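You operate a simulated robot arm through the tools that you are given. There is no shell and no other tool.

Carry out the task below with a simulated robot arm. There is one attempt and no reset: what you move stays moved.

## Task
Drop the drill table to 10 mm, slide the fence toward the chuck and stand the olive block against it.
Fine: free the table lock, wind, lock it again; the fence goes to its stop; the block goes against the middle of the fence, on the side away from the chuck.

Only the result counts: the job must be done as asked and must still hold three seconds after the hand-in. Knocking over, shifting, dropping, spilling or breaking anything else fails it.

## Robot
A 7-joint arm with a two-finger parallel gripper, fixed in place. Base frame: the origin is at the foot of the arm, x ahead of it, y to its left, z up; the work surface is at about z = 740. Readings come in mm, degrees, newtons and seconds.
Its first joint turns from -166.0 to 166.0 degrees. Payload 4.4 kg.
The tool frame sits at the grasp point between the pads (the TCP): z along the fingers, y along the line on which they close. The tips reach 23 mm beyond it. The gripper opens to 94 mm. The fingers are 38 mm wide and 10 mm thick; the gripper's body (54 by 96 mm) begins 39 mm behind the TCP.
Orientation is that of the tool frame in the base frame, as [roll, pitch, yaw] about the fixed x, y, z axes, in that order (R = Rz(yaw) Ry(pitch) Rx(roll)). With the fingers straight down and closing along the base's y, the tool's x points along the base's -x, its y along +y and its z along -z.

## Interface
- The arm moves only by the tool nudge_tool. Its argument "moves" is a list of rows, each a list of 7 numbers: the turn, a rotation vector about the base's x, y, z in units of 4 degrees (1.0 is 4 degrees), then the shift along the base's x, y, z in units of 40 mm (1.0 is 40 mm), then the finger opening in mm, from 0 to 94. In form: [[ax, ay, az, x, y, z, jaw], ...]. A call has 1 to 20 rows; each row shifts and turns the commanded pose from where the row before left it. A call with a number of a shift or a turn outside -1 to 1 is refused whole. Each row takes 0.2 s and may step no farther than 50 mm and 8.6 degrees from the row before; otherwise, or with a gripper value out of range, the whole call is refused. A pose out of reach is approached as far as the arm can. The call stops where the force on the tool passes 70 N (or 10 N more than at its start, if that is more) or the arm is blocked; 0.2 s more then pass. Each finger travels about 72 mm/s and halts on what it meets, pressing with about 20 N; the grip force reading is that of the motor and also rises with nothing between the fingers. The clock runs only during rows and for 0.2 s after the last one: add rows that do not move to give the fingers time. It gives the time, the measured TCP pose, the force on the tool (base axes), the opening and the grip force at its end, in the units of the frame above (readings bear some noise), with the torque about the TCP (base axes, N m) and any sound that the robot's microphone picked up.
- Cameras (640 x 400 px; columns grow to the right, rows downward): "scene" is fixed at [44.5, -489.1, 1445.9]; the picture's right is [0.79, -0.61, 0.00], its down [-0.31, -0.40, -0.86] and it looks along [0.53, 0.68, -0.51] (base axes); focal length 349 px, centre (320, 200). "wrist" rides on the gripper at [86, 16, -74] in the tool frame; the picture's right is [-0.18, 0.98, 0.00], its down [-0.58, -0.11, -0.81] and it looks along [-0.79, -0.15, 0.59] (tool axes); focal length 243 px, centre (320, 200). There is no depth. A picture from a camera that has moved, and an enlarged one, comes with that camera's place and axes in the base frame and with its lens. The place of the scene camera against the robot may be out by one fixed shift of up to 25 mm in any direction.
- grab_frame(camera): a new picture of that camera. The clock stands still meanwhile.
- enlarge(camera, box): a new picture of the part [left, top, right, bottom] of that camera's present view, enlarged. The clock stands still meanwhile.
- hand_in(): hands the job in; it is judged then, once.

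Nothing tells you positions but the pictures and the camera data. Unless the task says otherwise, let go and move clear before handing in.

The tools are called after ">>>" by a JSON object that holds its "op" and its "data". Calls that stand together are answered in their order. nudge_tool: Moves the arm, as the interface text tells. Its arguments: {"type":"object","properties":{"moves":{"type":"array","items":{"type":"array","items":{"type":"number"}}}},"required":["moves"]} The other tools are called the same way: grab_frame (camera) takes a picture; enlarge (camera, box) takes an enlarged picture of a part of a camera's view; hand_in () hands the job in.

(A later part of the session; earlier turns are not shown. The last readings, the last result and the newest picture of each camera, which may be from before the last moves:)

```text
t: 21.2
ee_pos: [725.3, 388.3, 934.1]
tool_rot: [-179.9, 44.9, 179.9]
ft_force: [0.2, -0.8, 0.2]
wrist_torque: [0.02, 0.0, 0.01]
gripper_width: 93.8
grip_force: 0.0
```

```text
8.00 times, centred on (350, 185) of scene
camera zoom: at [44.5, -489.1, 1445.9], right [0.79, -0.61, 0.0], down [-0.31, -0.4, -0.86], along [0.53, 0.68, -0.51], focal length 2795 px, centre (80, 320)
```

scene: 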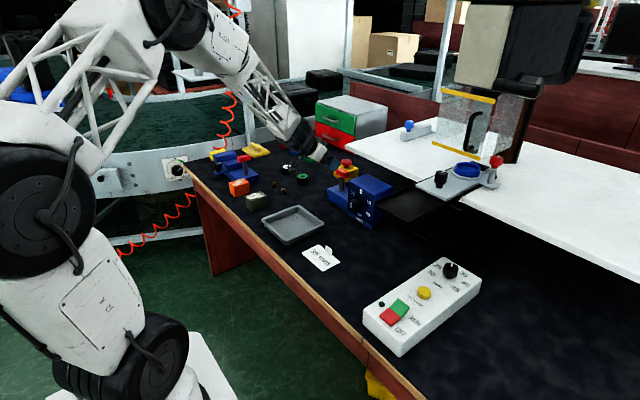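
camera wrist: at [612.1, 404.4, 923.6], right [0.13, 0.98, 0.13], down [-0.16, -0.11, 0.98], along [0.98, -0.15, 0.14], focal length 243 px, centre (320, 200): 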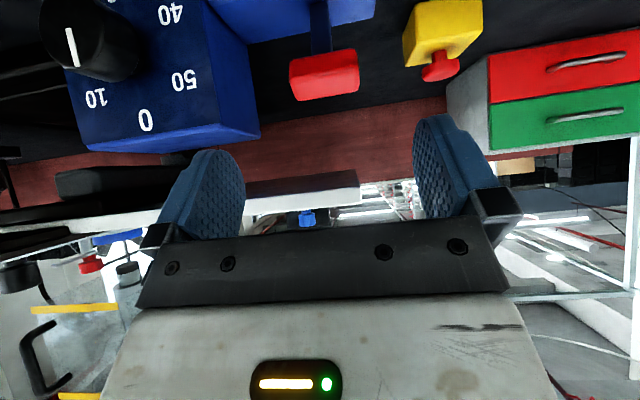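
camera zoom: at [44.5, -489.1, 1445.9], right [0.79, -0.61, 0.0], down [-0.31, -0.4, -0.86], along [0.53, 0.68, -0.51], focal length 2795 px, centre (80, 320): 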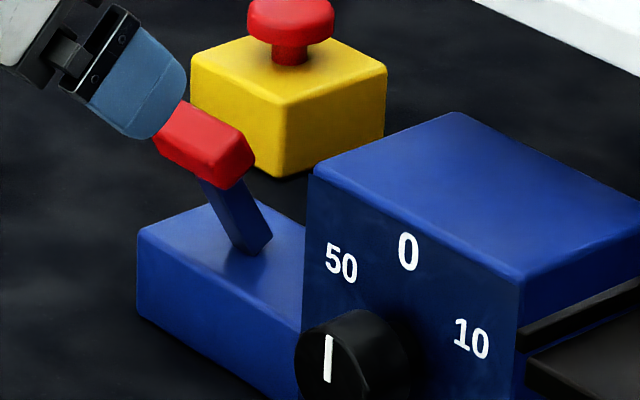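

The lever is now about 30° toward me. I'll grip again deeper and pull along the arc to see whether it reaches a stop.

>>> {"op": "nudge_tool", "data": {"moves": [[0, 0, 0, 0.56, 0.01, -0.52, 94], [0, 0, 0, 0.56, 0.01, -0.52, 94], [0, 0, 0, 0.56, 0.01, -0.52, 94], [0, 0, 0, 0.56, 0.01, -0.52, 94], [0, 0, 0, 0, 0, 0, 60], [0, 0, 0, 0, 0, 0, 40], [0, 0, 0, 0, 0, 0, 40], [0, 0, 0, 0, 0, 0, 40]]}}

>>> {"op": "grab_frame", "data": {"camera": "wrist"}}

```text
t: 23.0
ee_pos: [814.7, 391.4, 848.2]
tool_rot: [180.0, 45.0, -180.0]
ft_force: [6.4, -34.1, -0.8]
wrist_torque: [0.31, -0.35, 0.44]
gripper_width: 55.0
grip_force: 17.2
```

```text
taken
camera wrist: at [700.8, 408.3, 840.3], right [0.13, 0.98, 0.13], down [-0.16, -0.11, 0.98], along [0.98, -0.15, 0.14], focal length 243 px, centre (320, 200)
```

wrist: 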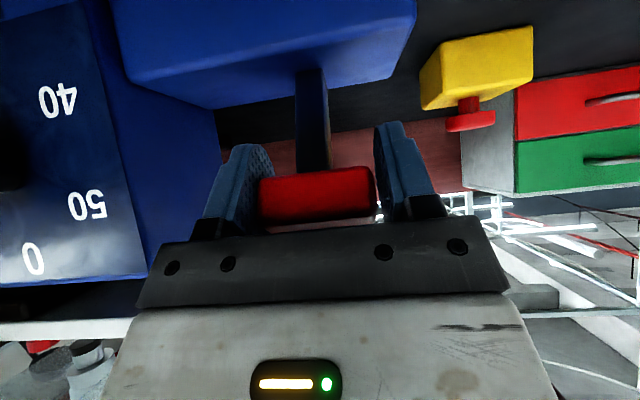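

>>> {"op": "nudge_tool", "data": {"moves": [[0, 0, 0, 0, -0.05, 0, 40], [0, 0, 0, 0, 0, 0, 40], [0, 0, 0, 0, 0, 0, 40]]}}

```text
t: 23.8
ee_pos: [814.5, 391.2, 848.5]
tool_rot: [-180.0, 45.0, 180.0]
ft_force: [3.6, -29.0, -4.9]
wrist_torque: [0.41, -0.14, 0.33]
gripper_width: 52.8
grip_force: 14.7
```

>>> {"op": "nudge_tool", "data": {"moves": [[0, 0, 0, 0, -0.05, 0, 40], [0, 0, 0, 0, 0, 0, 40], [0, 0, 0, 0, 0, 0, 40]]}}

>>> {"op": "grab_frame", "data": {"camera": "wrist"}}

```text
t: 24.6
ee_pos: [813.3, 391.2, 848.6]
tool_rot: [-179.9, 45.1, -179.9]
ft_force: [15.9, 13.6, -23.0]
wrist_torque: [-0.1, -0.25, -0.32]
gripper_width: 51.8
grip_force: 45.2
```

```text
taken
camera wrist: at [700.1, 406.4, 840.5], right [0.13, 0.98, 0.13], down [-0.16, -0.11, 0.98], along [0.98, -0.15, 0.14], focal length 243 px, centre (320, 200)
```

wrist: 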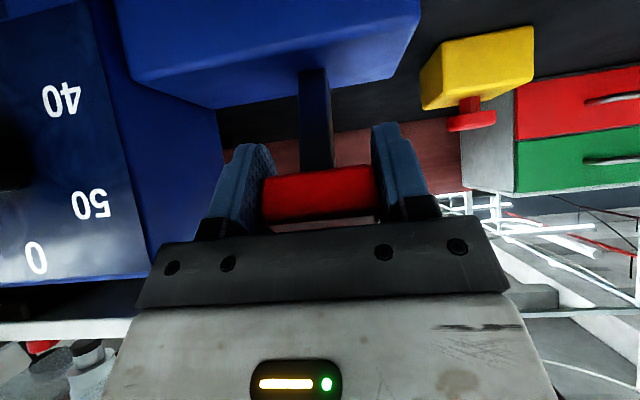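

Gripped properly now. Pulling along the arc.

>>> {"op": "nudge_tool", "data": {"moves": [[0, 0, 0, -0.11, 0, -0.065, 40], [0, 0, 0, -0.11, 0, -0.07, 40], [0, 0, 0, -0.11, 0, -0.075, 40], [0, 0, 0, -0.1, 0, -0.08, 40], [0, 0, 0, 0, 0, 0, 40]]}}

>>> {"op": "grab_frame", "data": {"camera": "wrist"}}

>>> {"op": "enlarge", "data": {"camera": "scene", "box": [310, 160, 390, 210]}}

```text
t: 25.8
ee_pos: [796.1, 390.0, 840.2]
tool_rot: [180.0, 45.2, 180.0]
ft_force: [-3.3, 39.4, 11.8]
wrist_torque: [-0.01, -0.51, -0.38]
gripper_width: 51.9
grip_force: 44.3
```

```text
taken
camera wrist: at [681.7, 406.4, 831.3], right [0.13, 0.98, 0.13], down [-0.16, -0.11, 0.98], along [0.98, -0.15, 0.14], focal length 243 px, centre (320, 200)
```

wrist: 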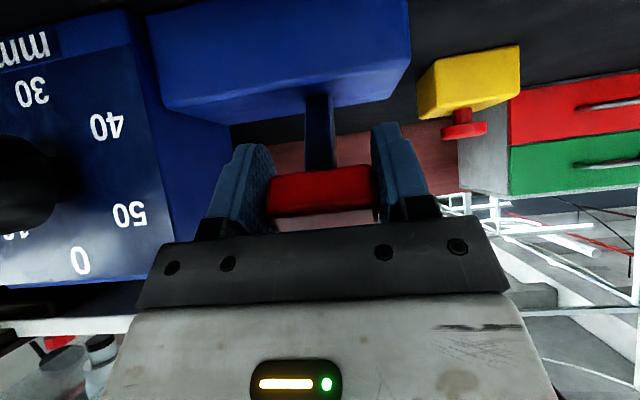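

```text
8.00 times, centred on (350, 185) of scene
camera zoom: at [44.5, -489.1, 1445.9], right [0.79, -0.61, 0.0], down [-0.31, -0.4, -0.86], along [0.53, 0.68, -0.51], focal length 2795 px, centre (80, 320)
```

zoom: 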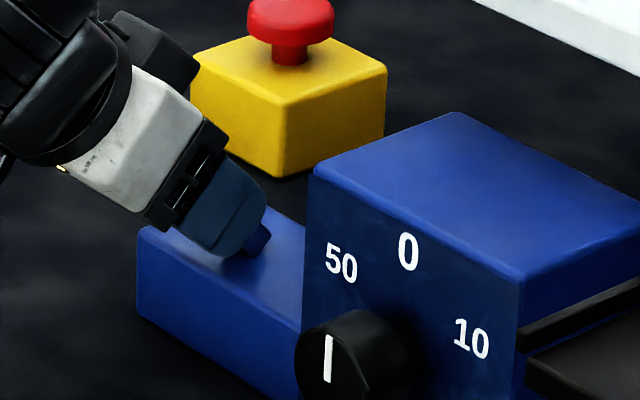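

The lever follows the gripper. Continuing along the arc until it stops.

>>> {"op": "nudge_tool", "data": {"moves": [[0, 0, 0, -0.09, -0.03, -0.09, 40], [0, 0, 0, -0.09, 0, -0.1, 40], [0, 0, 0, -0.08, 0, -0.1, 40], [0, 0, 0, -0.07, 0, -0.1, 40], [0, 0, 0, 0, 0, 0, 40]]}}

>>> {"op": "grab_frame", "data": {"camera": "wrist"}}

>>> {"op": "enlarge", "data": {"camera": "scene", "box": [310, 160, 390, 210]}}

```text
t: 26.3
ee_pos: [792.4, 389.4, 836.7]
tool_rot: [179.8, 45.2, -180.0]
ft_force: [2.6, 15.0, -5.6]
wrist_torque: [-0.53, 0.09, -0.74]
gripper_width: 51.9
grip_force: 45.0
stopped in row 2: the force on the tool passed its limit at 85 N (the readings are from after the stop); the commanded pose is now the measured one
```

```text
taken
camera wrist: at [677.6, 406.2, 827.8], right [0.13, 0.98, 0.13], down [-0.16, -0.11, 0.98], along [0.98, -0.15, 0.14], focal length 243 px, centre (320, 200)
```

wrist: 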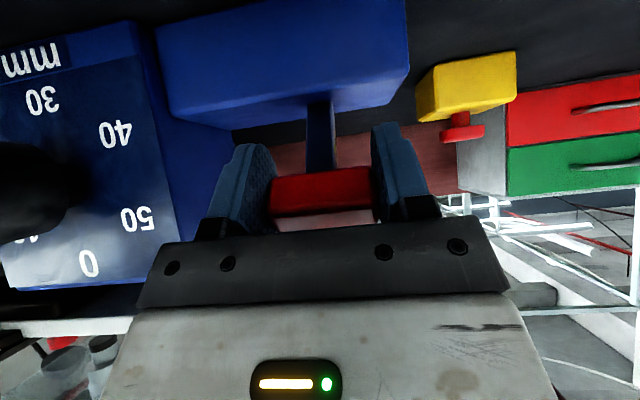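

```text
8.00 times, centred on (350, 185) of scene
camera zoom: at [44.5, -489.1, 1445.9], right [0.79, -0.61, 0.0], down [-0.31, -0.4, -0.86], along [0.53, 0.68, -0.51], focal length 2795 px, centre (80, 320)
```

zoom: 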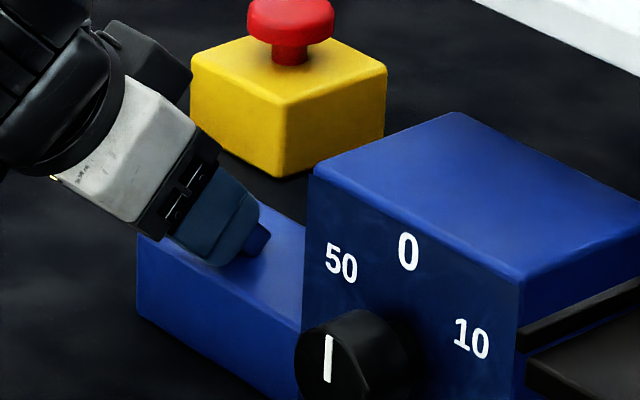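

The force rose sharply, so the lever has probably reached its end stop at about 45°. I'll let go, back off and inspect.

>>> {"op": "nudge_tool", "data": {"moves": [[0, 0, 0, 0, 0, 0, 70], [0, 0, 0, 0, 0, 0, 94], [0, 0, 0, -0.7, 0, 0.7, 94], [0, 0, 0, -0.7, 0, 0.7, 94], [0, 0, 0, -0.7, 0, 0.7, 94]]}}

>>> {"op": "grab_frame", "data": {"camera": "wrist"}}

>>> {"op": "enlarge", "data": {"camera": "scene", "box": [310, 160, 390, 210]}}

```text
t: 27.5
ee_pos: [706.7, 390.0, 919.8]
tool_rot: [179.7, 45.1, -179.9]
ft_force: [0.4, 0.3, -1.0]
wrist_torque: [-0.01, -0.01, 0.02]
gripper_width: 93.9
grip_force: 0.0
```

```text
taken
camera wrist: at [593.1, 406.2, 912.1], right [0.13, 0.98, 0.13], down [-0.16, -0.11, 0.98], along [0.98, -0.15, 0.14], focal length 243 px, centre (320, 200)
```

wrist: 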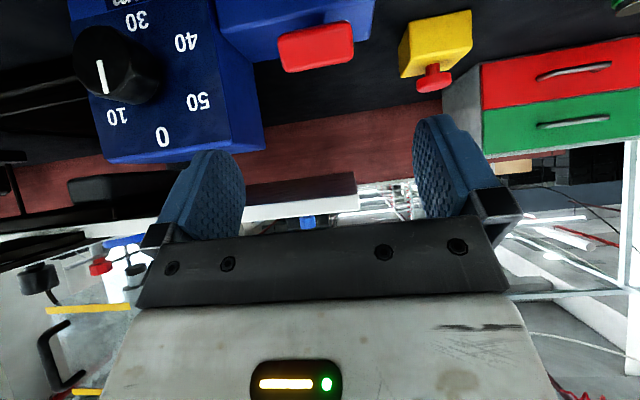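

```text
8.00 times, centred on (350, 185) of scene
camera zoom: at [44.5, -489.1, 1445.9], right [0.79, -0.61, 0.0], down [-0.31, -0.4, -0.86], along [0.53, 0.68, -0.51], focal length 2795 px, centre (80, 320)
```

zoom: 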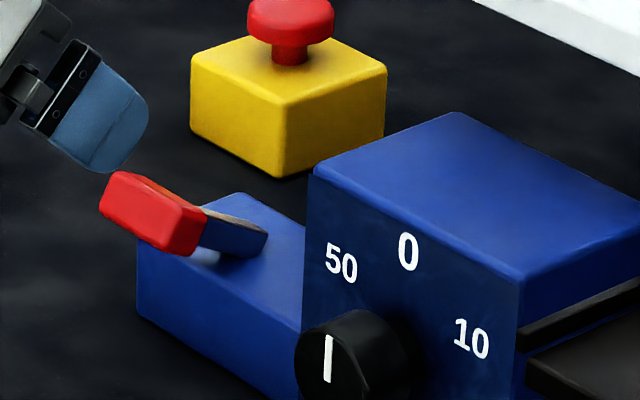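

The lever is now thrown about 60° to its end stop, so the lock should be free. Next is the dial: I'll back off to a safe spot and roll the gripper so the camera ends on top, ready to point horizontally at the knob.

>>> {"op": "nudge_tool", "data": {"moves": [[-1, 0, 1, -0.167, -0.234, 0.047, 94], [-1, 0, 1, -0.167, -0.234, 0.047, 94], [-1, 0, 1, -0.167, -0.234, 0.047, 94], [-1, 0, 1, -0.167, -0.234, 0.047, 94], [-1, 0, 1, -0.167, -0.234, 0.047, 94], [-1, 0, 1, -0.167, -0.234, 0.047, 94], [-1, 0, 1, -0.167, -0.234, 0.047, 94], [-1, 0, 1, -0.167, -0.234, 0.047, 94], [-1, 0, 1, -0.167, -0.234, 0.047, 94], [-1, 0, 1, -0.167, -0.234, 0.047, 94], [-1, 0, 1, -0.167, -0.234, 0.047, 94], [-1, 0, 1, -0.167, -0.234, 0.047, 94], [-1, 0, 1, -0.167, -0.234, 0.047, 94], [-1, 0, 1, -0.167, -0.234, 0.047, 94], [-1, 0, 1, -0.167, -0.234, 0.047, 94], [-1, 0, 1, -0.167, -0.234, 0.047, 94]]}}

>>> {"op": "grab_frame", "data": {"camera": "scene"}}

```text
t: 30.9
ee_pos: [601.1, 240.5, 952.2]
tool_rot: [-135.2, -0.3, -89.5]
ft_force: [-0.6, -0.2, -0.5]
wrist_torque: [-0.01, 0.0, -0.01]
gripper_width: 94.3
grip_force: 0.0
```

```text
taken
```

scene: 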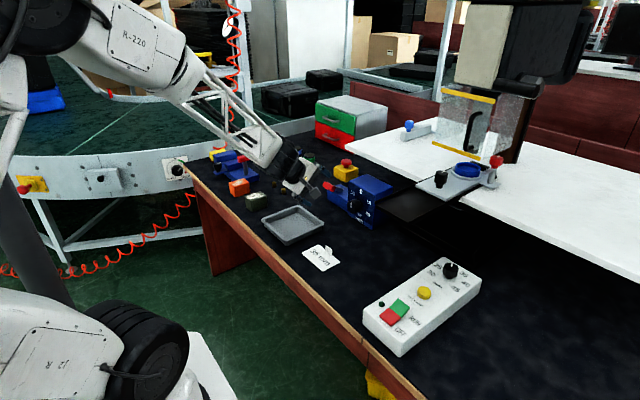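

The roll is halfway and unhindered; I'll continue the other 90°.

>>> {"op": "nudge_tool", "data": {"moves": [[-1, 0, 1, 0, 0, 0, 94], [-1, 0, 1, 0, 0, 0, 94], [-1, 0, 1, 0, 0, 0, 94], [-1, 0, 1, 0, 0, 0, 94], [-1, 0, 1, 0, 0, 0, 94], [-1, 0, 1, 0, 0, 0, 94], [-1, 0, 1, 0, 0, 0, 94], [-1, 0, 1, 0, 0, 0, 94], [-1, 0, 1, 0, 0, 0, 94], [-1, 0, 1, 0, 0, 0, 94], [-1, 0, 1, 0, 0, 0, 94], [-1, 0, 1, 0, 0, 0, 94], [-1, 0, 1, 0, 0, 0, 94], [-1, 0, 1, 0, 0, 0, 94], [-1, 0, 1, 0, 0, 0, 94], [-0.8, 0, 0.8, 0, 0, 0, 94]]}}

>>> {"op": "grab_frame", "data": {"camera": "wrist"}}

```text
t: 34.3
ee_pos: [600.6, 239.3, 951.5]
tool_rot: [179.8, -44.8, 0.0]
ft_force: [0.1, -0.3, 0.3]
wrist_torque: [0.01, 0.01, -0.01]
gripper_width: 94.0
grip_force: 0.1
```

```text
taken
camera wrist: at [609.2, 223.2, 1065.9], right [-0.13, -0.98, -0.13], down [-0.98, 0.11, 0.16], along [-0.14, 0.15, -0.98], focal length 243 px, centre (320, 200)
```

wrist: 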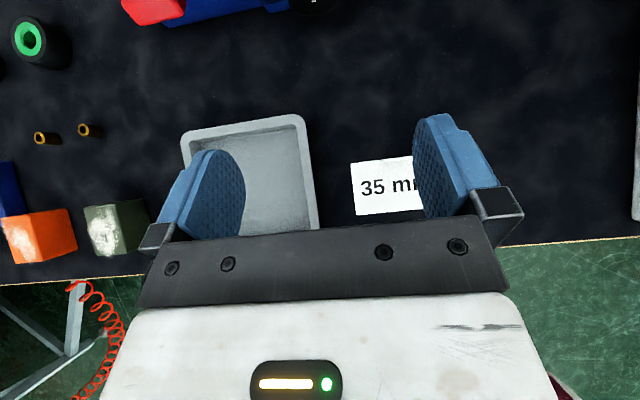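

Camera is on top now. I'll pitch the tool forward to horizontal while still high, then check clearance under the wrist before lowering.

>>> {"op": "nudge_tool", "data": {"moves": [[0, -1, 0, 0, 0, 0, 94], [0, -1, 0, 0, 0, 0, 94], [0, -1, 0, 0, 0, 0, 94], [0, -1, 0, 0, 0, 0, 94], [0, -1, 0, 0, 0, 0, 94], [0, -1, 0, 0, 0, 0, 94], [0, -1, 0, 0, 0, 0, 94], [0, -1, 0, 0, 0, 0, 94], [0, -1, 0, 0, 0, 0, 94], [0, -1, 0, 0, 0, 0, 94], [0, -1, 0, 0, 0, 0, 94], [0, -0.25, 0, 0, 0, 0, 94]]}}

>>> {"op": "grab_frame", "data": {"camera": "scene"}}

>>> {"op": "grab_frame", "data": {"camera": "wrist"}}

```text
t: 36.9
ee_pos: [599.9, 239.5, 951.2]
tool_rot: [-142.8, -89.9, -37.5]
ft_force: [0.3, -0.8, -0.2]
wrist_torque: [-0.01, -0.01, -0.02]
gripper_width: 94.3
grip_force: 0.1
```

```text
taken
```

scene: 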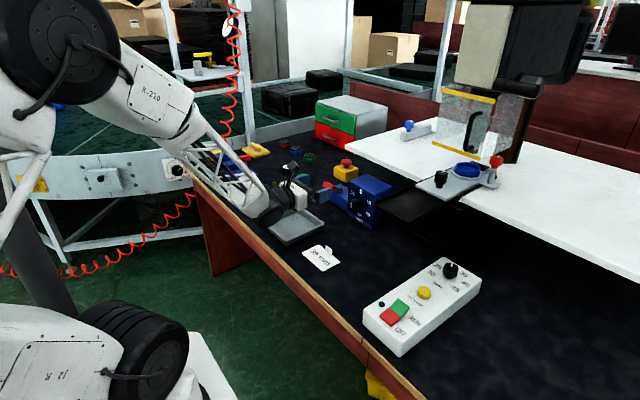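

```text
taken
camera wrist: at [525.6, 223.5, 1037.0], right [0.0, -0.98, -0.19], down [-0.81, 0.11, -0.58], along [0.59, 0.15, -0.79], focal length 243 px, centre (320, 200)
```

wrist: 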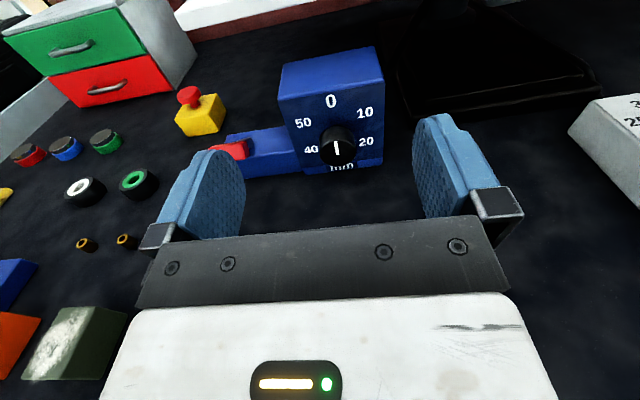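

The dial is seen upright now, pointing at 0. The wrist hangs below the tool axis, so I'll use a tilted approach at the knob. First I'll measure the knob more closely.

>>> {"op": "enlarge", "data": {"camera": "wrist", "box": [270, 40, 398, 190]}}

>>> {"op": "enlarge", "data": {"camera": "scene", "box": [230, 150, 390, 250]}}

```text
2.67 times, centred on (334, 115) of wrist
camera zoom: at [525.6, 223.5, 1037.0], right [0.0, -0.98, -0.19], down [-0.81, 0.11, -0.58], along [0.59, 0.15, -0.79], focal length 647 px, centre (283, 427)
```

zoom: 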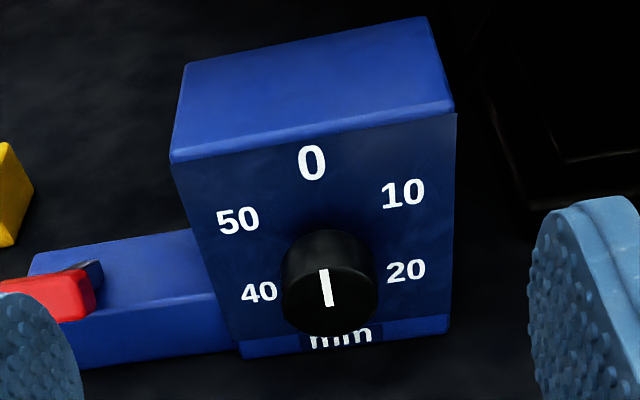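

```text
4.00 times, centred on (310, 200) of scene
camera zoom: at [44.5, -489.1, 1445.9], right [0.79, -0.61, 0.0], down [-0.31, -0.4, -0.86], along [0.53, 0.68, -0.51], focal length 1398 px, centre (360, 200)
```

zoom: 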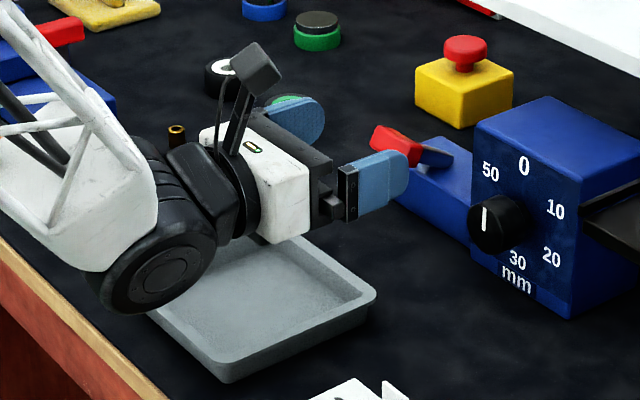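

The knob axis is at about y 241, z 825, with its cap at x 754 and the box face at x 796. I'll tilt 20° down and pre-roll -30°, then go to a standoff in front of the knob.

>>> {"op": "nudge_tool", "data": {"moves": [[0, 1, 0, 0.183, 0.026, -0.2, 94], [0, 1, 0, 0.183, 0.026, -0.2, 94], [0, 1, 0, 0.183, 0.026, -0.2, 94], [0, 1, 0, 0.183, 0.026, -0.2, 94], [0, 1, 0, 0.183, 0.026, -0.2, 94], [-1, 0, 0, 0.183, 0.026, -0.2, 94], [-1, 0, 0, 0.183, 0.026, -0.2, 94], [-1, 0, 0, 0.183, 0.026, -0.2, 94], [-1, 0, 0, 0.183, 0.026, -0.2, 94], [-1, 0, 0, 0.183, 0.026, -0.2, 94], [-1, 0, 0, 0.183, 0.026, -0.2, 94], [-1, 0, 0, 0.183, 0.026, -0.2, 94], [-0.5, 0, 0, 0.183, 0.026, -0.2, 94]]}}

>>> {"op": "grab_frame", "data": {"camera": "wrist"}}

>>> {"op": "enlarge", "data": {"camera": "scene", "box": [230, 130, 390, 230]}}

```text
t: 39.7
ee_pos: [695.5, 251.3, 845.7]
tool_rot: [120.6, -54.4, 53.7]
ft_force: [1.1, -0.1, -0.1]
wrist_torque: [0.02, -0.01, 0.02]
gripper_width: 94.0
grip_force: 0.1
```

```text
taken
camera wrist: at [654.7, 291.5, 947.1], right [-0.07, -0.94, 0.34], down [-0.96, -0.04, -0.29], along [0.28, -0.35, -0.89], focal length 243 px, centre (320, 200)
```

wrist: 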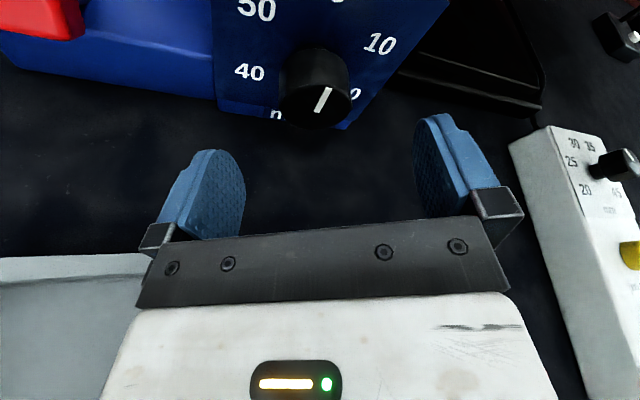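

```text
4.00 times, centred on (310, 180) of scene
camera zoom: at [44.5, -489.1, 1445.9], right [0.79, -0.61, 0.0], down [-0.31, -0.4, -0.86], along [0.53, 0.68, -0.51], focal length 1398 px, centre (360, 280)
```

zoom: 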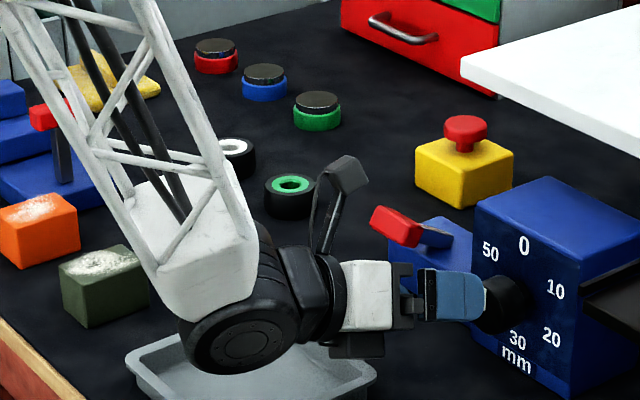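

The approach is aligned with the knob. I'll advance the last 70 mm along the tool axis.

>>> {"op": "nudge_tool", "data": {"moves": [[0, 0, 0, 0.545, -0.09, -0.17, 94], [0, 0, 0, 0.545, -0.09, -0.17, 94], [0, 0, 0, 0.545, -0.09, -0.17, 94]]}}

>>> {"op": "grab_frame", "data": {"camera": "wrist"}}

>>> {"op": "enlarge", "data": {"camera": "scene", "box": [270, 150, 398, 230]}}

```text
t: 40.5
ee_pos: [759.0, 240.8, 824.8]
tool_rot: [120.6, -54.3, 53.7]
ft_force: [0.4, 0.0, -0.8]
wrist_torque: [-0.02, -0.01, 0.01]
gripper_width: 94.0
grip_force: 0.0
```

```text
taken
camera wrist: at [718.6, 280.9, 925.8], right [-0.07, -0.94, 0.34], down [-0.96, -0.04, -0.29], along [0.28, -0.35, -0.89], focal length 243 px, centre (320, 200)
```

wrist: 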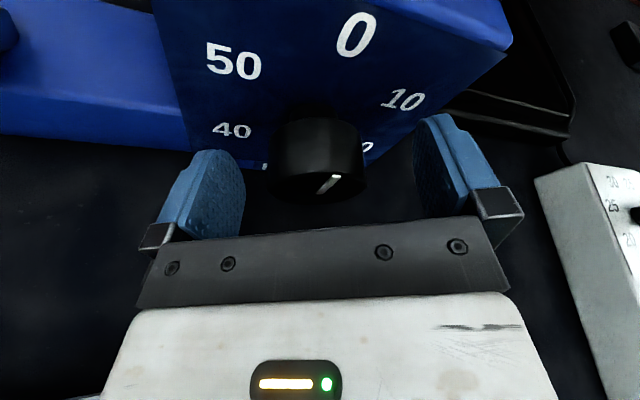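

```text
5.00 times, centred on (334, 190) of scene
camera zoom: at [44.5, -489.1, 1445.9], right [0.79, -0.61, 0.0], down [-0.31, -0.4, -0.86], along [0.53, 0.68, -0.51], focal length 1747 px, centre (250, 250)
```

zoom: 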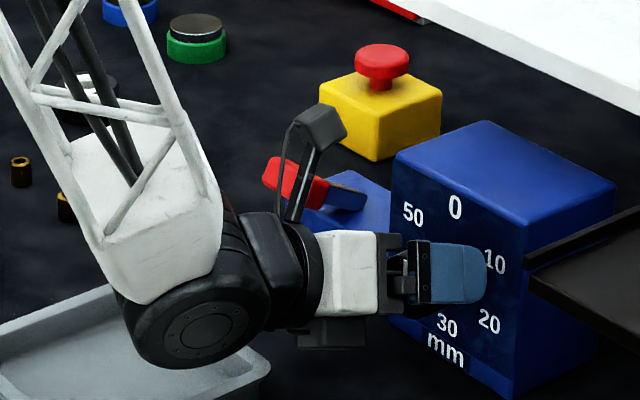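

The knob sits between the pads. Closing gently on it.

>>> {"op": "nudge_tool", "data": {"moves": [[0, 0, 0, 0, 0, 0, 60], [0, 0, 0, 0, 0, 0, 50], [0, 0, 0, 0, 0, 0, 40], [0, 0, 0, 0, 0, 0, 40]]}}

>>> {"op": "grab_frame", "data": {"camera": "wrist"}}

```text
t: 41.5
ee_pos: [758.6, 241.7, 824.2]
tool_rot: [120.8, -54.4, 53.7]
ft_force: [2.5, 20.5, -9.8]
wrist_torque: [0.17, 0.02, 0.48]
gripper_width: 50.1
grip_force: 11.5
```

```text
taken
camera wrist: at [718.2, 281.3, 925.3], right [-0.07, -0.94, 0.34], down [-0.96, -0.04, -0.29], along [0.28, -0.35, -0.89], focal length 243 px, centre (320, 200)
```

wrist: 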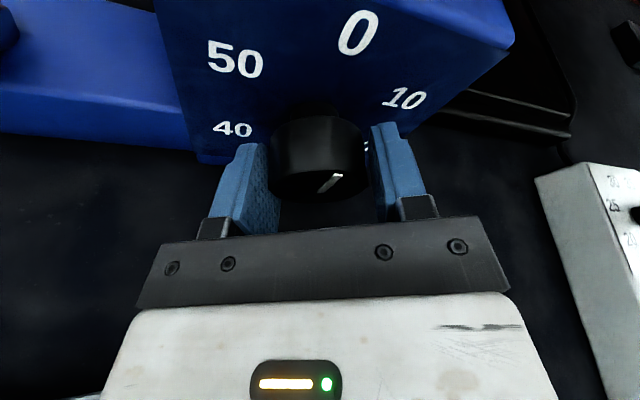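

>>> {"op": "nudge_tool", "data": {"moves": [[0, 0, 0, 0, 0.04, -0.023, 40], [0, 0, 0, 0, 0, 0, 40], [0, 0, 0, 0, 0, 0, 40]]}}

```text
t: 42.3
ee_pos: [759.9, 242.8, 824.0]
tool_rot: [120.7, -54.4, 53.7]
ft_force: [-6.7, 16.2, -9.6]
wrist_torque: [0.12, 0.36, 0.46]
gripper_width: 48.2
grip_force: 9.7
```

>>> {"op": "nudge_tool", "data": {"moves": [[0, 0, 0, 0, 0.04, -0.023, 40], [0, 0, 0, 0, 0, 0, 40], [0, 0, 0, 0, 0, 0, 40]]}}

```text
t: 43.1
ee_pos: [759.9, 242.6, 824.2]
tool_rot: [120.5, -54.5, 53.6]
ft_force: [-23.6, -41.3, 22.0]
wrist_torque: [-0.23, 0.19, -0.15]
gripper_width: 48.0
grip_force: 44.6
```

>>> {"op": "nudge_tool", "data": {"moves": [[0, 0, 0, -0.01, -0.02, 0.011, 40], [0, 0, 0, 0, 0, 0, 40]]}}

```text
t: 43.7
ee_pos: [760.1, 242.1, 823.0]
tool_rot: [120.7, -54.5, 53.7]
ft_force: [0.2, -49.4, 11.0]
wrist_torque: [-0.19, -0.06, 0.47]
gripper_width: 47.8
grip_force: 45.0
```

>>> {"op": "nudge_tool", "data": {"moves": [[0, 0, 0, 0, -0.03, 0.005, 40], [0, 0, 0, 0, 0, 0, 40]]}}

```text
t: 44.3
ee_pos: [760.9, 242.3, 824.2]
tool_rot: [120.6, -54.4, 53.6]
ft_force: [-5.9, -25.2, 5.8]
wrist_torque: [-0.11, 0.95, -0.34]
gripper_width: 48.0
grip_force: 45.9
```

>>> {"op": "nudge_tool", "data": {"moves": [[0, 0, 0, 0, -0.025, 0, 40], [0, 0, 0, 0, 0, 0, 40], [0.5, 0, 0, 0, 0, 0, 40], [0.5, 0, 0, 0, 0, 0, 40], [0.5, 0, 0, 0, 0, 0, 40], [0.5, 0, 0, 0, 0, 0, 40], [0, 0, 0, 0, 0, 0, 40]]}}

>>> {"op": "grab_frame", "data": {"camera": "wrist"}}

```text
t: 45.9
ee_pos: [759.2, 242.2, 824.4]
tool_rot: [130.4, -60.5, 45.4]
ft_force: [13.7, 3.1, -31.1]
wrist_torque: [0.05, 0.53, 0.42]
gripper_width: 48.2
grip_force: 44.9
```

```text
taken
camera wrist: at [719.6, 267.4, 930.0], right [-0.07, -0.98, 0.21], down [-0.96, 0.0, -0.29], along [0.28, -0.22, -0.93], focal length 243 px, centre (320, 200)
```

wrist: 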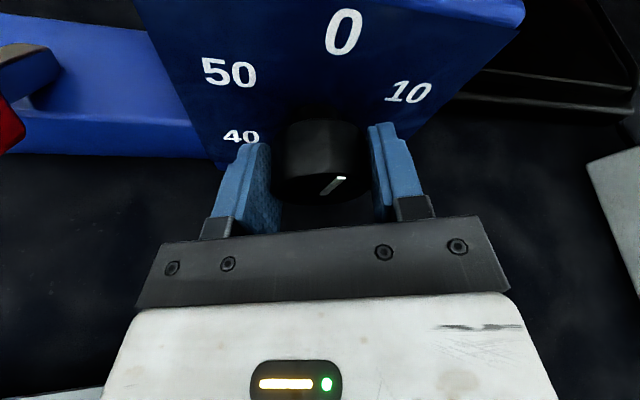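

The knob turns with the gripper and meets little resistance. I'll continue rotating, correcting z slightly.

>>> {"op": "nudge_tool", "data": {"moves": [[1, 0, 0, 0, 0, -0.025, 40], [1, 0, 0, 0, 0, 0, 40], [1, 0, 0, 0, 0, 0, 40], [1, 0, 0, 0, 0, 0, 40], [0, 0, 0, 0, 0, 0, 40]]}}

>>> {"op": "grab_frame", "data": {"camera": "scene"}}

```text
t: 47.1
ee_pos: [760.9, 240.2, 825.1]
tool_rot: [163.1, -69.0, 15.5]
ft_force: [-29.8, -19.4, 11.9]
wrist_torque: [-0.13, 0.18, 0.35]
gripper_width: 47.8
grip_force: 44.9
```

```text
taken
```

scene: 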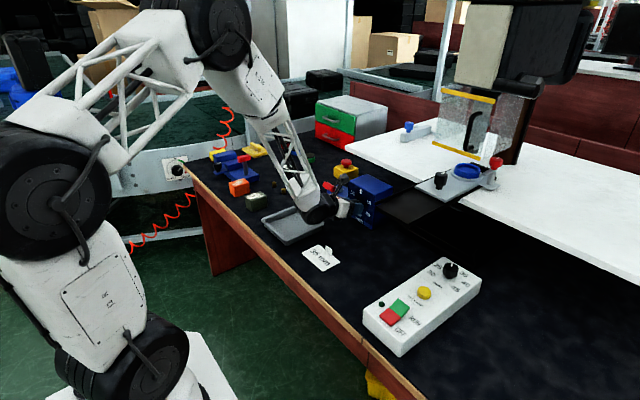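

>>> {"op": "nudge_tool", "data": {"moves": [[1, 0, 0, -0.025, 0, 0, 40], [1, 0, 0, 0, 0, 0, 40], [1, 0, 0, 0, 0, 0, 40], [1, 0, 0, 0, 0, 0, 40], [0, 0, 0, 0, 0, 0, 40]]}}

>>> {"op": "grab_frame", "data": {"camera": "wrist"}}

>>> {"op": "enlarge", "data": {"camera": "scene", "box": [270, 150, 398, 230]}}

```text
t: 48.3
ee_pos: [759.0, 241.6, 824.9]
tool_rot: [-152.8, -67.5, -25.7]
ft_force: [10.6, -29.6, -6.4]
wrist_torque: [-0.15, -0.12, 0.25]
gripper_width: 53.1
grip_force: 14.9
```

```text
taken
camera wrist: at [719.5, 207.9, 927.2], right [-0.07, -0.94, -0.34], down [-0.96, 0.16, -0.24], along [0.28, 0.31, -0.91], focal length 243 px, centre (320, 200)
```

wrist: 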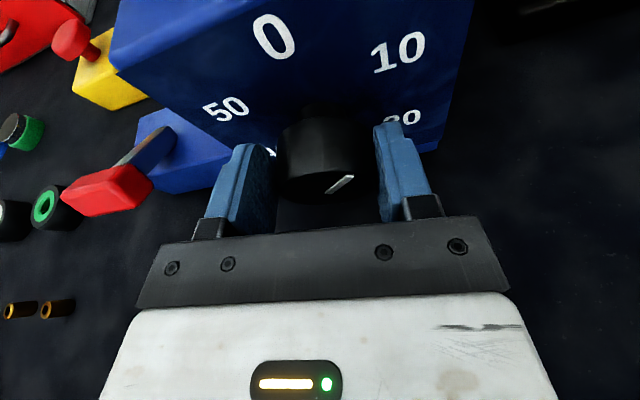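

```text
5.00 times, centred on (334, 190) of scene
camera zoom: at [44.5, -489.1, 1445.9], right [0.79, -0.61, 0.0], down [-0.31, -0.4, -0.86], along [0.53, 0.68, -0.51], focal length 1747 px, centre (250, 250)
```

zoom: 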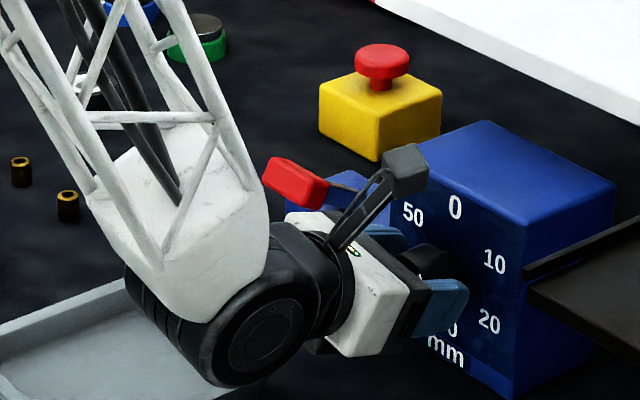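

>>> {"op": "nudge_tool", "data": {"moves": [[0, 0, 0, 0, -0.04, -0.01, 40], [0, 0, 0, 0, 0, 0, 40], [0, 0, 0, 0, 0, 0, 40]]}}

```text
t: 49.1
ee_pos: [759.1, 239.7, 824.7]
tool_rot: [-153.0, -67.4, -25.5]
ft_force: [1.4, -21.4, -4.3]
wrist_torque: [-0.07, 0.25, 0.06]
gripper_width: 49.7
grip_force: 10.4
```

>>> {"op": "nudge_tool", "data": {"moves": [[0, 0, 0, 0, -0.035, -0.006, 40], [0, 0, 0, 0, 0, 0, 40], [0, 0, 0, 0, 0, 0, 40]]}}

```text
t: 49.9
ee_pos: [760.0, 239.5, 823.3]
tool_rot: [-153.0, -67.6, -25.5]
ft_force: [-17.3, 10.5, 2.9]
wrist_torque: [0.08, 0.48, 1.08]
gripper_width: 47.6
grip_force: 45.1
```

Gripped squarely again; rotating the remaining 20°.

>>> {"op": "nudge_tool", "data": {"moves": [[1, 0, 0, 0, 0, 0, 40], [1, 0, 0, 0, 0, 0, 40], [1, 0, 0, 0, 0, 0, 40], [1, 0, 0, 0, 0, 0, 40], [1, 0, 0, 0, 0, 0, 40], [0, 0, 0, 0, 0, 0, 40]]}}

>>> {"op": "grab_frame", "data": {"camera": "wrist"}}

>>> {"op": "enlarge", "data": {"camera": "scene", "box": [320, 160, 400, 230]}}

```text
t: 51.1
ee_pos: [760.1, 242.7, 792.0]
tool_rot: [-126.3, -54.8, -49.0]
ft_force: [-32.6, 64.2, 1.6]
wrist_torque: [-1.8, -0.69, 0.56]
gripper_width: 64.9
grip_force: 27.8
stopped in row 5: the force on the tool passed its limit at 120 N (the readings are from after the stop); the commanded pose is now the measured one
```

```text
taken
camera wrist: at [722.4, 179.5, 880.9], right [-0.08, -0.79, -0.61], down [-0.96, 0.22, -0.15], along [0.25, 0.57, -0.78], focal length 243 px, centre (320, 200)
```

wrist: 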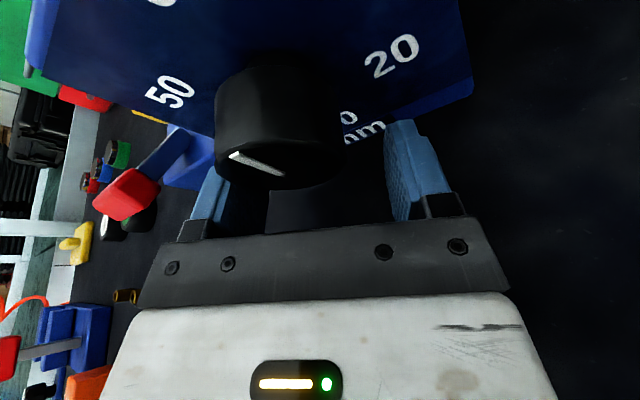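

```text
5.71 times, centred on (360, 195) of scene
camera zoom: at [44.5, -489.1, 1445.9], right [0.79, -0.61, 0.0], down [-0.31, -0.4, -0.86], along [0.53, 0.68, -0.51], focal length 1997 px, centre (91, 229)
```

zoom: 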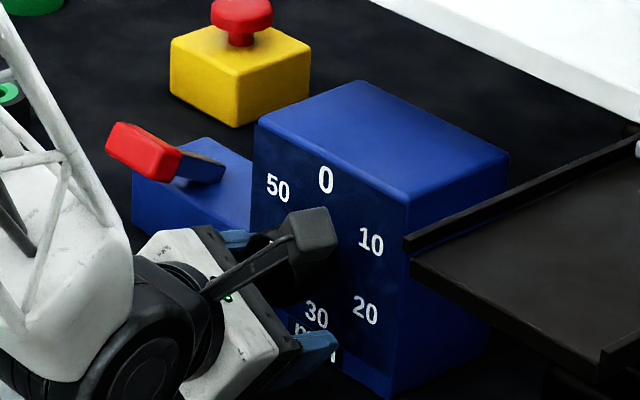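

The hand slipped off the knob near the end and dropped about 30 mm. I'll open and back out along the tool axis, then check the dial and everything around it.

>>> {"op": "nudge_tool", "data": {"moves": [[0, 0, 0, 0, 0, 0, 80], [0, 0, 0, 0, 0, 0, 94], [0, 0, 0, 0, 0, 0, 94]]}}

>>> {"op": "grab_frame", "data": {"camera": "wrist"}}

>>> {"op": "grab_frame", "data": {"camera": "scene"}}

```text
t: 51.9
ee_pos: [760.7, 239.7, 792.8]
tool_rot: [-126.1, -54.8, -49.5]
ft_force: [0.4, -0.1, -0.1]
wrist_torque: [-0.02, 0.02, -0.01]
gripper_width: 94.2
grip_force: 0.0
```

```text
taken
camera wrist: at [723.6, 175.8, 881.0], right [-0.09, -0.79, -0.61], down [-0.96, 0.22, -0.15], along [0.25, 0.57, -0.78], focal length 243 px, centre (320, 200)
```

wrist: 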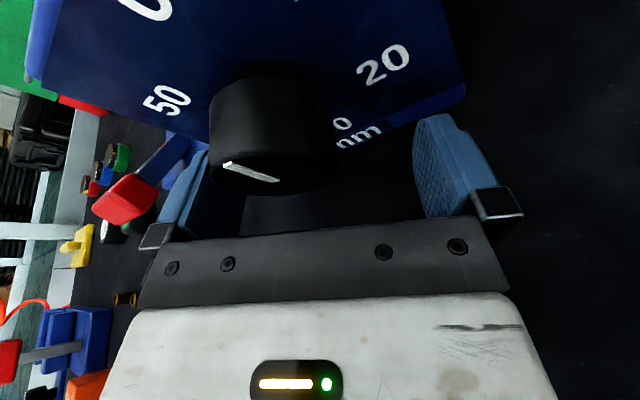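

```text
taken
```

scene: 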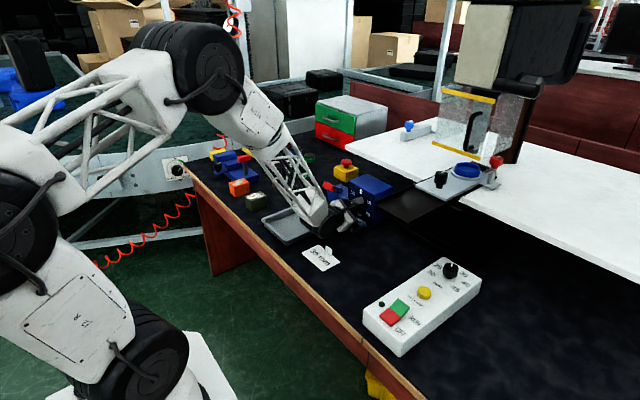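

>>> {"op": "nudge_tool", "data": {"moves": [[0, 0, 0, -0.6, -0.1, 0.25, 94], [0, 0, 0, -0.77, -0.137, 0.4, 94], [0, 0, 0, -0.77, -0.137, 0.6, 94], [0, 0, 0, -0.77, 0, 0.7, 94]]}}

>>> {"op": "grab_frame", "data": {"camera": "wrist"}}

>>> {"op": "enlarge", "data": {"camera": "scene", "box": [250, 150, 410, 290]}}

>>> {"op": "enlarge", "data": {"camera": "scene", "box": [330, 165, 400, 225]}}

```text
t: 52.9
ee_pos: [642.6, 224.7, 868.5]
tool_rot: [-126.3, -54.7, -49.4]
ft_force: [-0.5, 0.5, 0.5]
wrist_torque: [0.03, 0.02, 0.02]
gripper_width: 94.0
grip_force: 0.0
```

```text
taken
camera wrist: at [605.8, 160.6, 957.3], right [-0.09, -0.79, -0.61], down [-0.96, 0.22, -0.15], along [0.25, 0.57, -0.78], focal length 243 px, centre (320, 200)
```

wrist: 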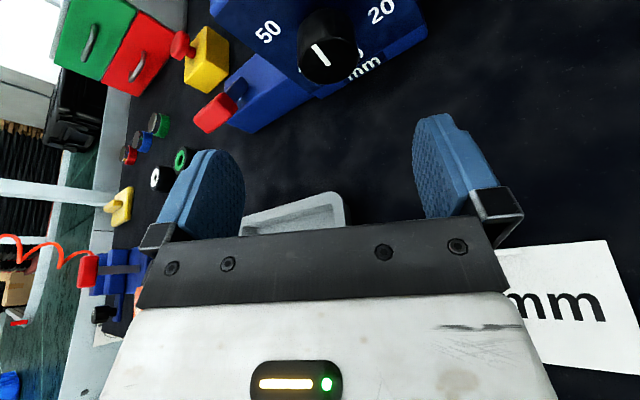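

```text
2.86 times, centred on (330, 220) of scene
camera zoom: at [44.5, -489.1, 1445.9], right [0.79, -0.61, 0.0], down [-0.31, -0.4, -0.86], along [0.53, 0.68, -0.51], focal length 998 px, centre (291, 143)
```

zoom: 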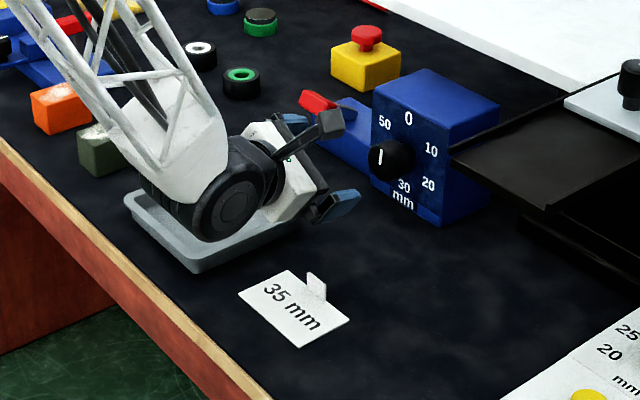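

```text
6.67 times, centred on (365, 195) of scene
camera zoom: at [44.5, -489.1, 1445.9], right [0.79, -0.61, 0.0], down [-0.31, -0.4, -0.86], along [0.53, 0.68, -0.51], focal length 2330 px, centre (20, 233)
```

zoom: 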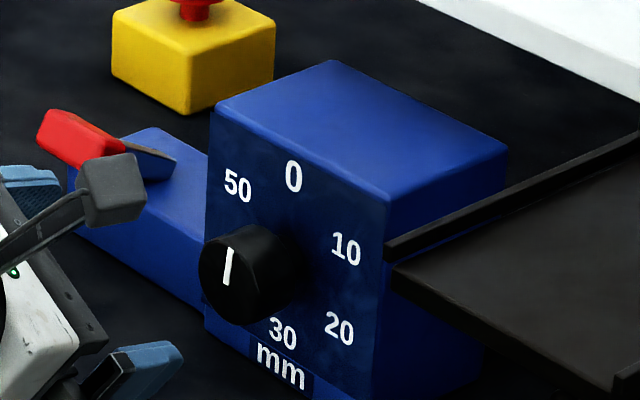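

The dial pointer is back near 0: the slip dragged the knob back. The motion was good from -30° to +10°, so I'll stay in that range and do it in two grips. I'm returning to the start roll at standoff.

>>> {"op": "nudge_tool", "data": {"moves": [[-0.995, 0, 0, 0.084, 0.05, -0.033, 94], [-0.995, 0, 0, 0.084, 0.05, -0.033, 94], [-0.995, 0, 0, 0.084, 0.05, -0.033, 94], [-0.995, 0, 0, 0.084, 0.05, -0.033, 94], [-0.995, 0, 0, 0.084, 0.05, -0.033, 94], [-0.995, 0, 0, 0.084, 0.05, -0.033, 94], [-0.995, 0, 0, 0.084, 0.05, -0.033, 94], [-0.995, 0, 0, 0.084, 0.05, -0.033, 94], [-0.995, 0, 0, 0.084, 0.05, -0.033, 94], [-0.995, 0, 0, 0.084, 0.05, -0.033, 94], [-0.995, 0, 0, 0.084, 0.05, -0.033, 94], [-0.995, 0, 0, 0.084, 0.05, -0.033, 94], [-0.995, 0, 0, 0.084, 0.05, -0.033, 94], [-0.995, 0, 0, 0.084, 0.05, -0.033, 94]]}}

>>> {"op": "grab_frame", "data": {"camera": "wrist"}}

>>> {"op": "enlarge", "data": {"camera": "wrist", "box": [210, 0, 450, 150]}}

>>> {"op": "grab_frame", "data": {"camera": "scene"}}

```text
t: 55.9
ee_pos: [691.0, 253.8, 851.4]
tool_rot: [124.5, -55.3, 48.9]
ft_force: [0.6, -0.2, 0.1]
wrist_torque: [0.02, 0.04, 0.02]
gripper_width: 93.9
grip_force: 0.0
```

```text
taken
camera wrist: at [654.2, 291.0, 954.9], right [-0.09, -0.95, 0.31], down [-0.96, 0.0, -0.27], along [0.25, -0.32, -0.91], focal length 243 px, centre (320, 200)
```

wrist: 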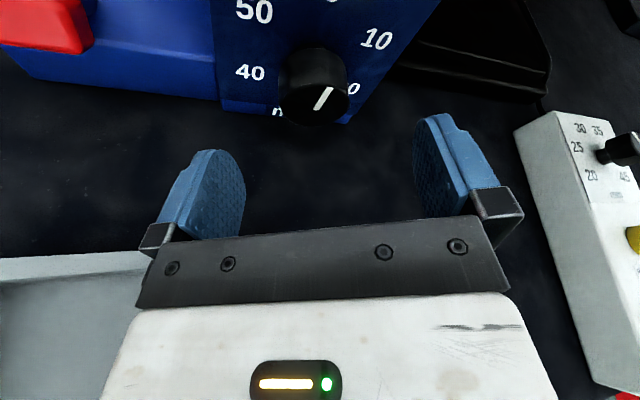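

```text
2.67 times, centred on (330, 75) of wrist
camera zoom: at [654.2, 291.0, 954.9], right [-0.09, -0.95, 0.31], down [-0.96, 0.0, -0.27], along [0.25, -0.32, -0.91], focal length 647 px, centre (293, 533)
```

zoom: 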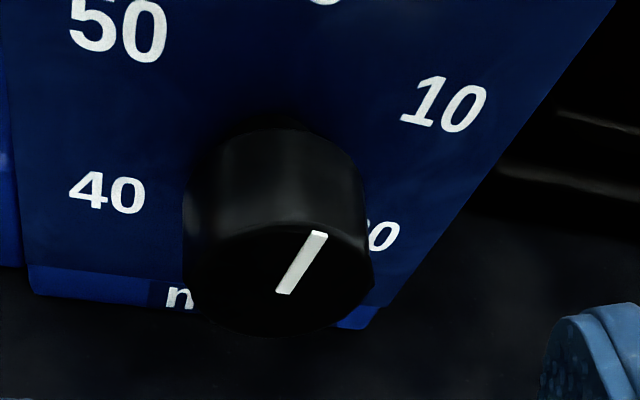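

```text
taken
```

scene: 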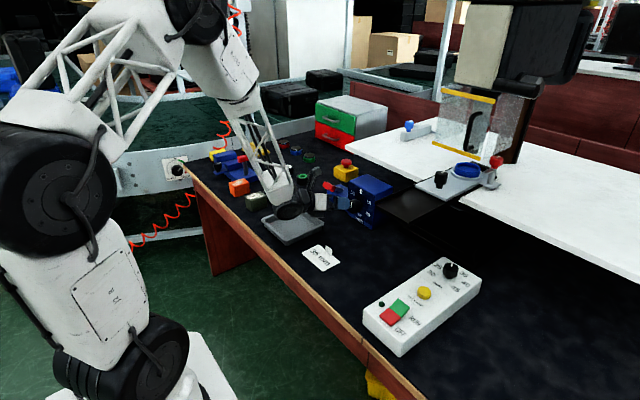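

The dial is back at 0 (it had turned to about 40° before the slip). I'll approach the knob again and close on it.

>>> {"op": "nudge_tool", "data": {"moves": [[0, 0, 0, 0.575, -0.107, -0.223, 94], [0, 0, 0, 0.575, -0.107, -0.223, 94], [0, 0, 0, 0.575, -0.107, -0.223, 94], [0, 0, 0, 0, 0, 0, 60], [0, 0, 0, 0, 0, 0, 50], [0, 0, 0, 0, 0, 0, 40], [0, 0, 0, 0, 0, 0, 40]]}}

>>> {"op": "grab_frame", "data": {"camera": "wrist"}}

```text
t: 57.5
ee_pos: [759.7, 242.9, 825.3]
tool_rot: [124.6, -55.3, 48.8]
ft_force: [5.1, 25.4, -10.5]
wrist_torque: [0.18, -0.09, 0.56]
gripper_width: 51.7
grip_force: 13.3
```

```text
taken
camera wrist: at [722.8, 278.6, 928.9], right [-0.09, -0.95, 0.31], down [-0.96, 0.0, -0.27], along [0.25, -0.32, -0.91], focal length 243 px, centre (320, 200)
```

wrist: 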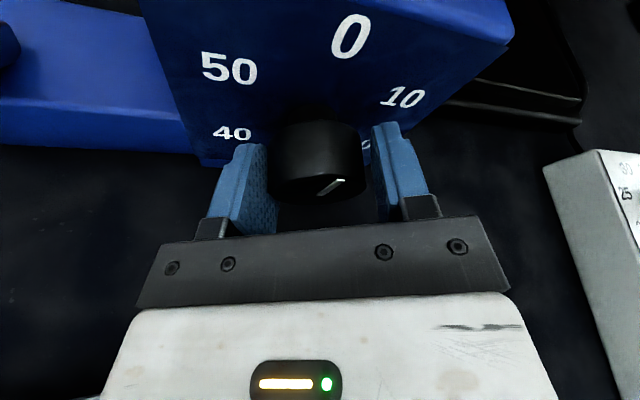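

>>> {"op": "nudge_tool", "data": {"moves": [[0, 0, 0, 0, 0.045, -0.026, 40], [0, 0, 0, 0, 0.015, -0.009, 40], [0, 0, 0, 0, 0, 0, 40], [0, 0, 0, 0, 0, 0, 40]]}}

```text
t: 58.5
ee_pos: [760.0, 242.7, 824.0]
tool_rot: [124.6, -55.3, 48.6]
ft_force: [-18.6, 0.2, 7.9]
wrist_torque: [-0.03, 0.76, 0.79]
gripper_width: 48.1
grip_force: 45.0
```

Balanced and gripped. Rotating 20° with a small y compensation, then checking.

>>> {"op": "nudge_tool", "data": {"moves": [[1, 0, 0, 0, -0.006, 0, 40], [1, 0, 0, 0, -0.006, 0, 40], [1, 0, 0, 0, -0.006, 0, 40], [1, 0, 0, 0, -0.006, 0, 40], [1, 0, 0, 0, -0.006, 0, 40], [0, 0, 0, 0, 0, 0, 40]]}}

```text
t: 59.9
ee_pos: [761.1, 240.8, 824.0]
tool_rot: [159.6, -66.8, 17.8]
ft_force: [-29.2, -2.9, 15.3]
wrist_torque: [-0.03, 0.2, 0.97]
gripper_width: 48.0
grip_force: 45.4
```

>>> {"op": "nudge_tool", "data": {"moves": [[1, 0, 0, -0.02, -0.008, 0, 40], [1, 0, 0, 0, -0.008, 0, 40], [1, 0, 0, 0, -0.008, 0, 40], [0, 0, 0, 0, 0, 0, 40]]}}

>>> {"op": "grab_frame", "data": {"camera": "wrist"}}

```text
t: 60.9
ee_pos: [761.3, 240.7, 823.0]
tool_rot: [-169.1, -67.6, -11.2]
ft_force: [26.7, -23.2, -3.0]
wrist_torque: [-0.06, -0.75, 0.95]
gripper_width: 48.2
grip_force: 45.1
```

```text
taken
camera wrist: at [723.9, 217.2, 930.8], right [-0.09, -0.97, -0.24], down [-0.96, 0.15, -0.23], along [0.25, 0.21, -0.94], focal length 243 px, centre (320, 200)
```

wrist: 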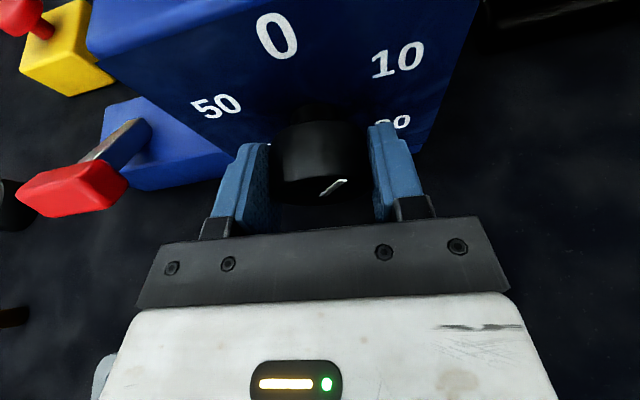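

The knob has followed to about 32°. I'll open in place and see whether it stays.

>>> {"op": "nudge_tool", "data": {"moves": [[0, 0, 0, 0, 0, 0, 70], [0, 0, 0, 0, 0, 0, 94], [0, 0, 0, 0, 0, 0, 94]]}}

>>> {"op": "grab_frame", "data": {"camera": "wrist"}}

>>> {"op": "enlarge", "data": {"camera": "wrist", "box": [200, 0, 440, 210]}}

```text
t: 61.7
ee_pos: [761.4, 241.0, 822.9]
tool_rot: [-169.4, -67.4, -11.0]
ft_force: [-0.4, -0.1, 0.2]
wrist_torque: [-0.01, -0.02, 0.01]
gripper_width: 94.0
grip_force: 0.2
```

```text
taken
camera wrist: at [723.3, 217.9, 930.6], right [-0.09, -0.97, -0.24], down [-0.96, 0.14, -0.23], along [0.25, 0.21, -0.94], focal length 243 px, centre (320, 200)
```

wrist: 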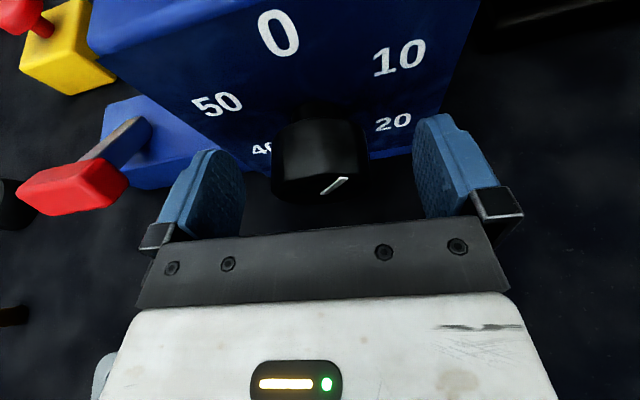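

```text
1.90 times, centred on (320, 105) of wrist
camera zoom: at [723.3, 217.9, 930.6], right [-0.09, -0.97, -0.24], down [-0.96, 0.14, -0.23], along [0.25, 0.21, -0.94], focal length 462 px, centre (320, 381)
```

zoom: 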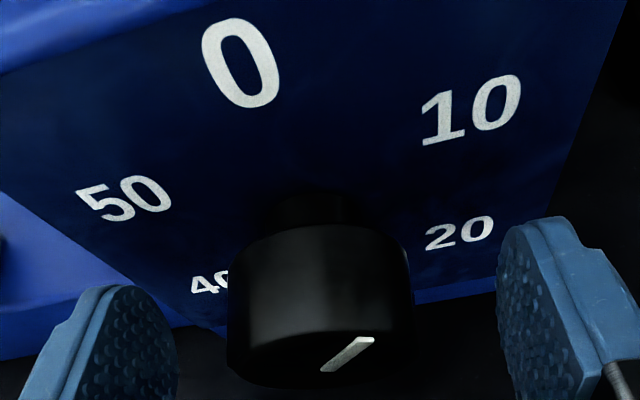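

The knob stays where I leave it. I'll swing the open gripper back 32° around the knob and re-grip.

>>> {"op": "nudge_tool", "data": {"moves": [[-1, 0, 0, 0, 0.007, 0, 94], [-1, 0, 0, 0, 0.007, 0, 94], [-1, 0, 0, 0, 0.007, 0, 94], [-1, 0, 0, 0, 0.007, 0, 94], [-1, 0, 0, 0, 0.007, 0, 94], [-1, 0, 0, 0, 0.007, 0, 94], [-1, 0, 0, 0, 0.006, 0, 94], [-1, 0, 0, 0.02, 0.006, 0, 94], [0, 0, 0, 0, 0, 0, 60], [0, 0, 0, 0, 0, 0, 50], [0, 0, 0, 0, 0, 0, 40], [0, 0, 0, 0, 0, 0, 40]]}}

>>> {"op": "grab_frame", "data": {"camera": "wrist"}}

```text
t: 64.3
ee_pos: [759.2, 242.6, 824.2]
tool_rot: [124.5, -55.2, 48.6]
ft_force: [-5.7, -13.7, 10.0]
wrist_torque: [-0.09, 0.71, 0.67]
gripper_width: 48.0
grip_force: 45.7
```

```text
taken
camera wrist: at [723.1, 279.9, 927.5], right [-0.09, -0.95, 0.31], down [-0.96, 0.0, -0.27], along [0.25, -0.32, -0.91], focal length 243 px, centre (320, 200)
```

wrist: 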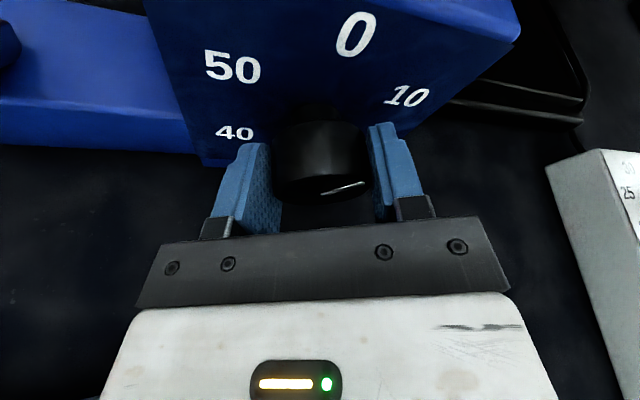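

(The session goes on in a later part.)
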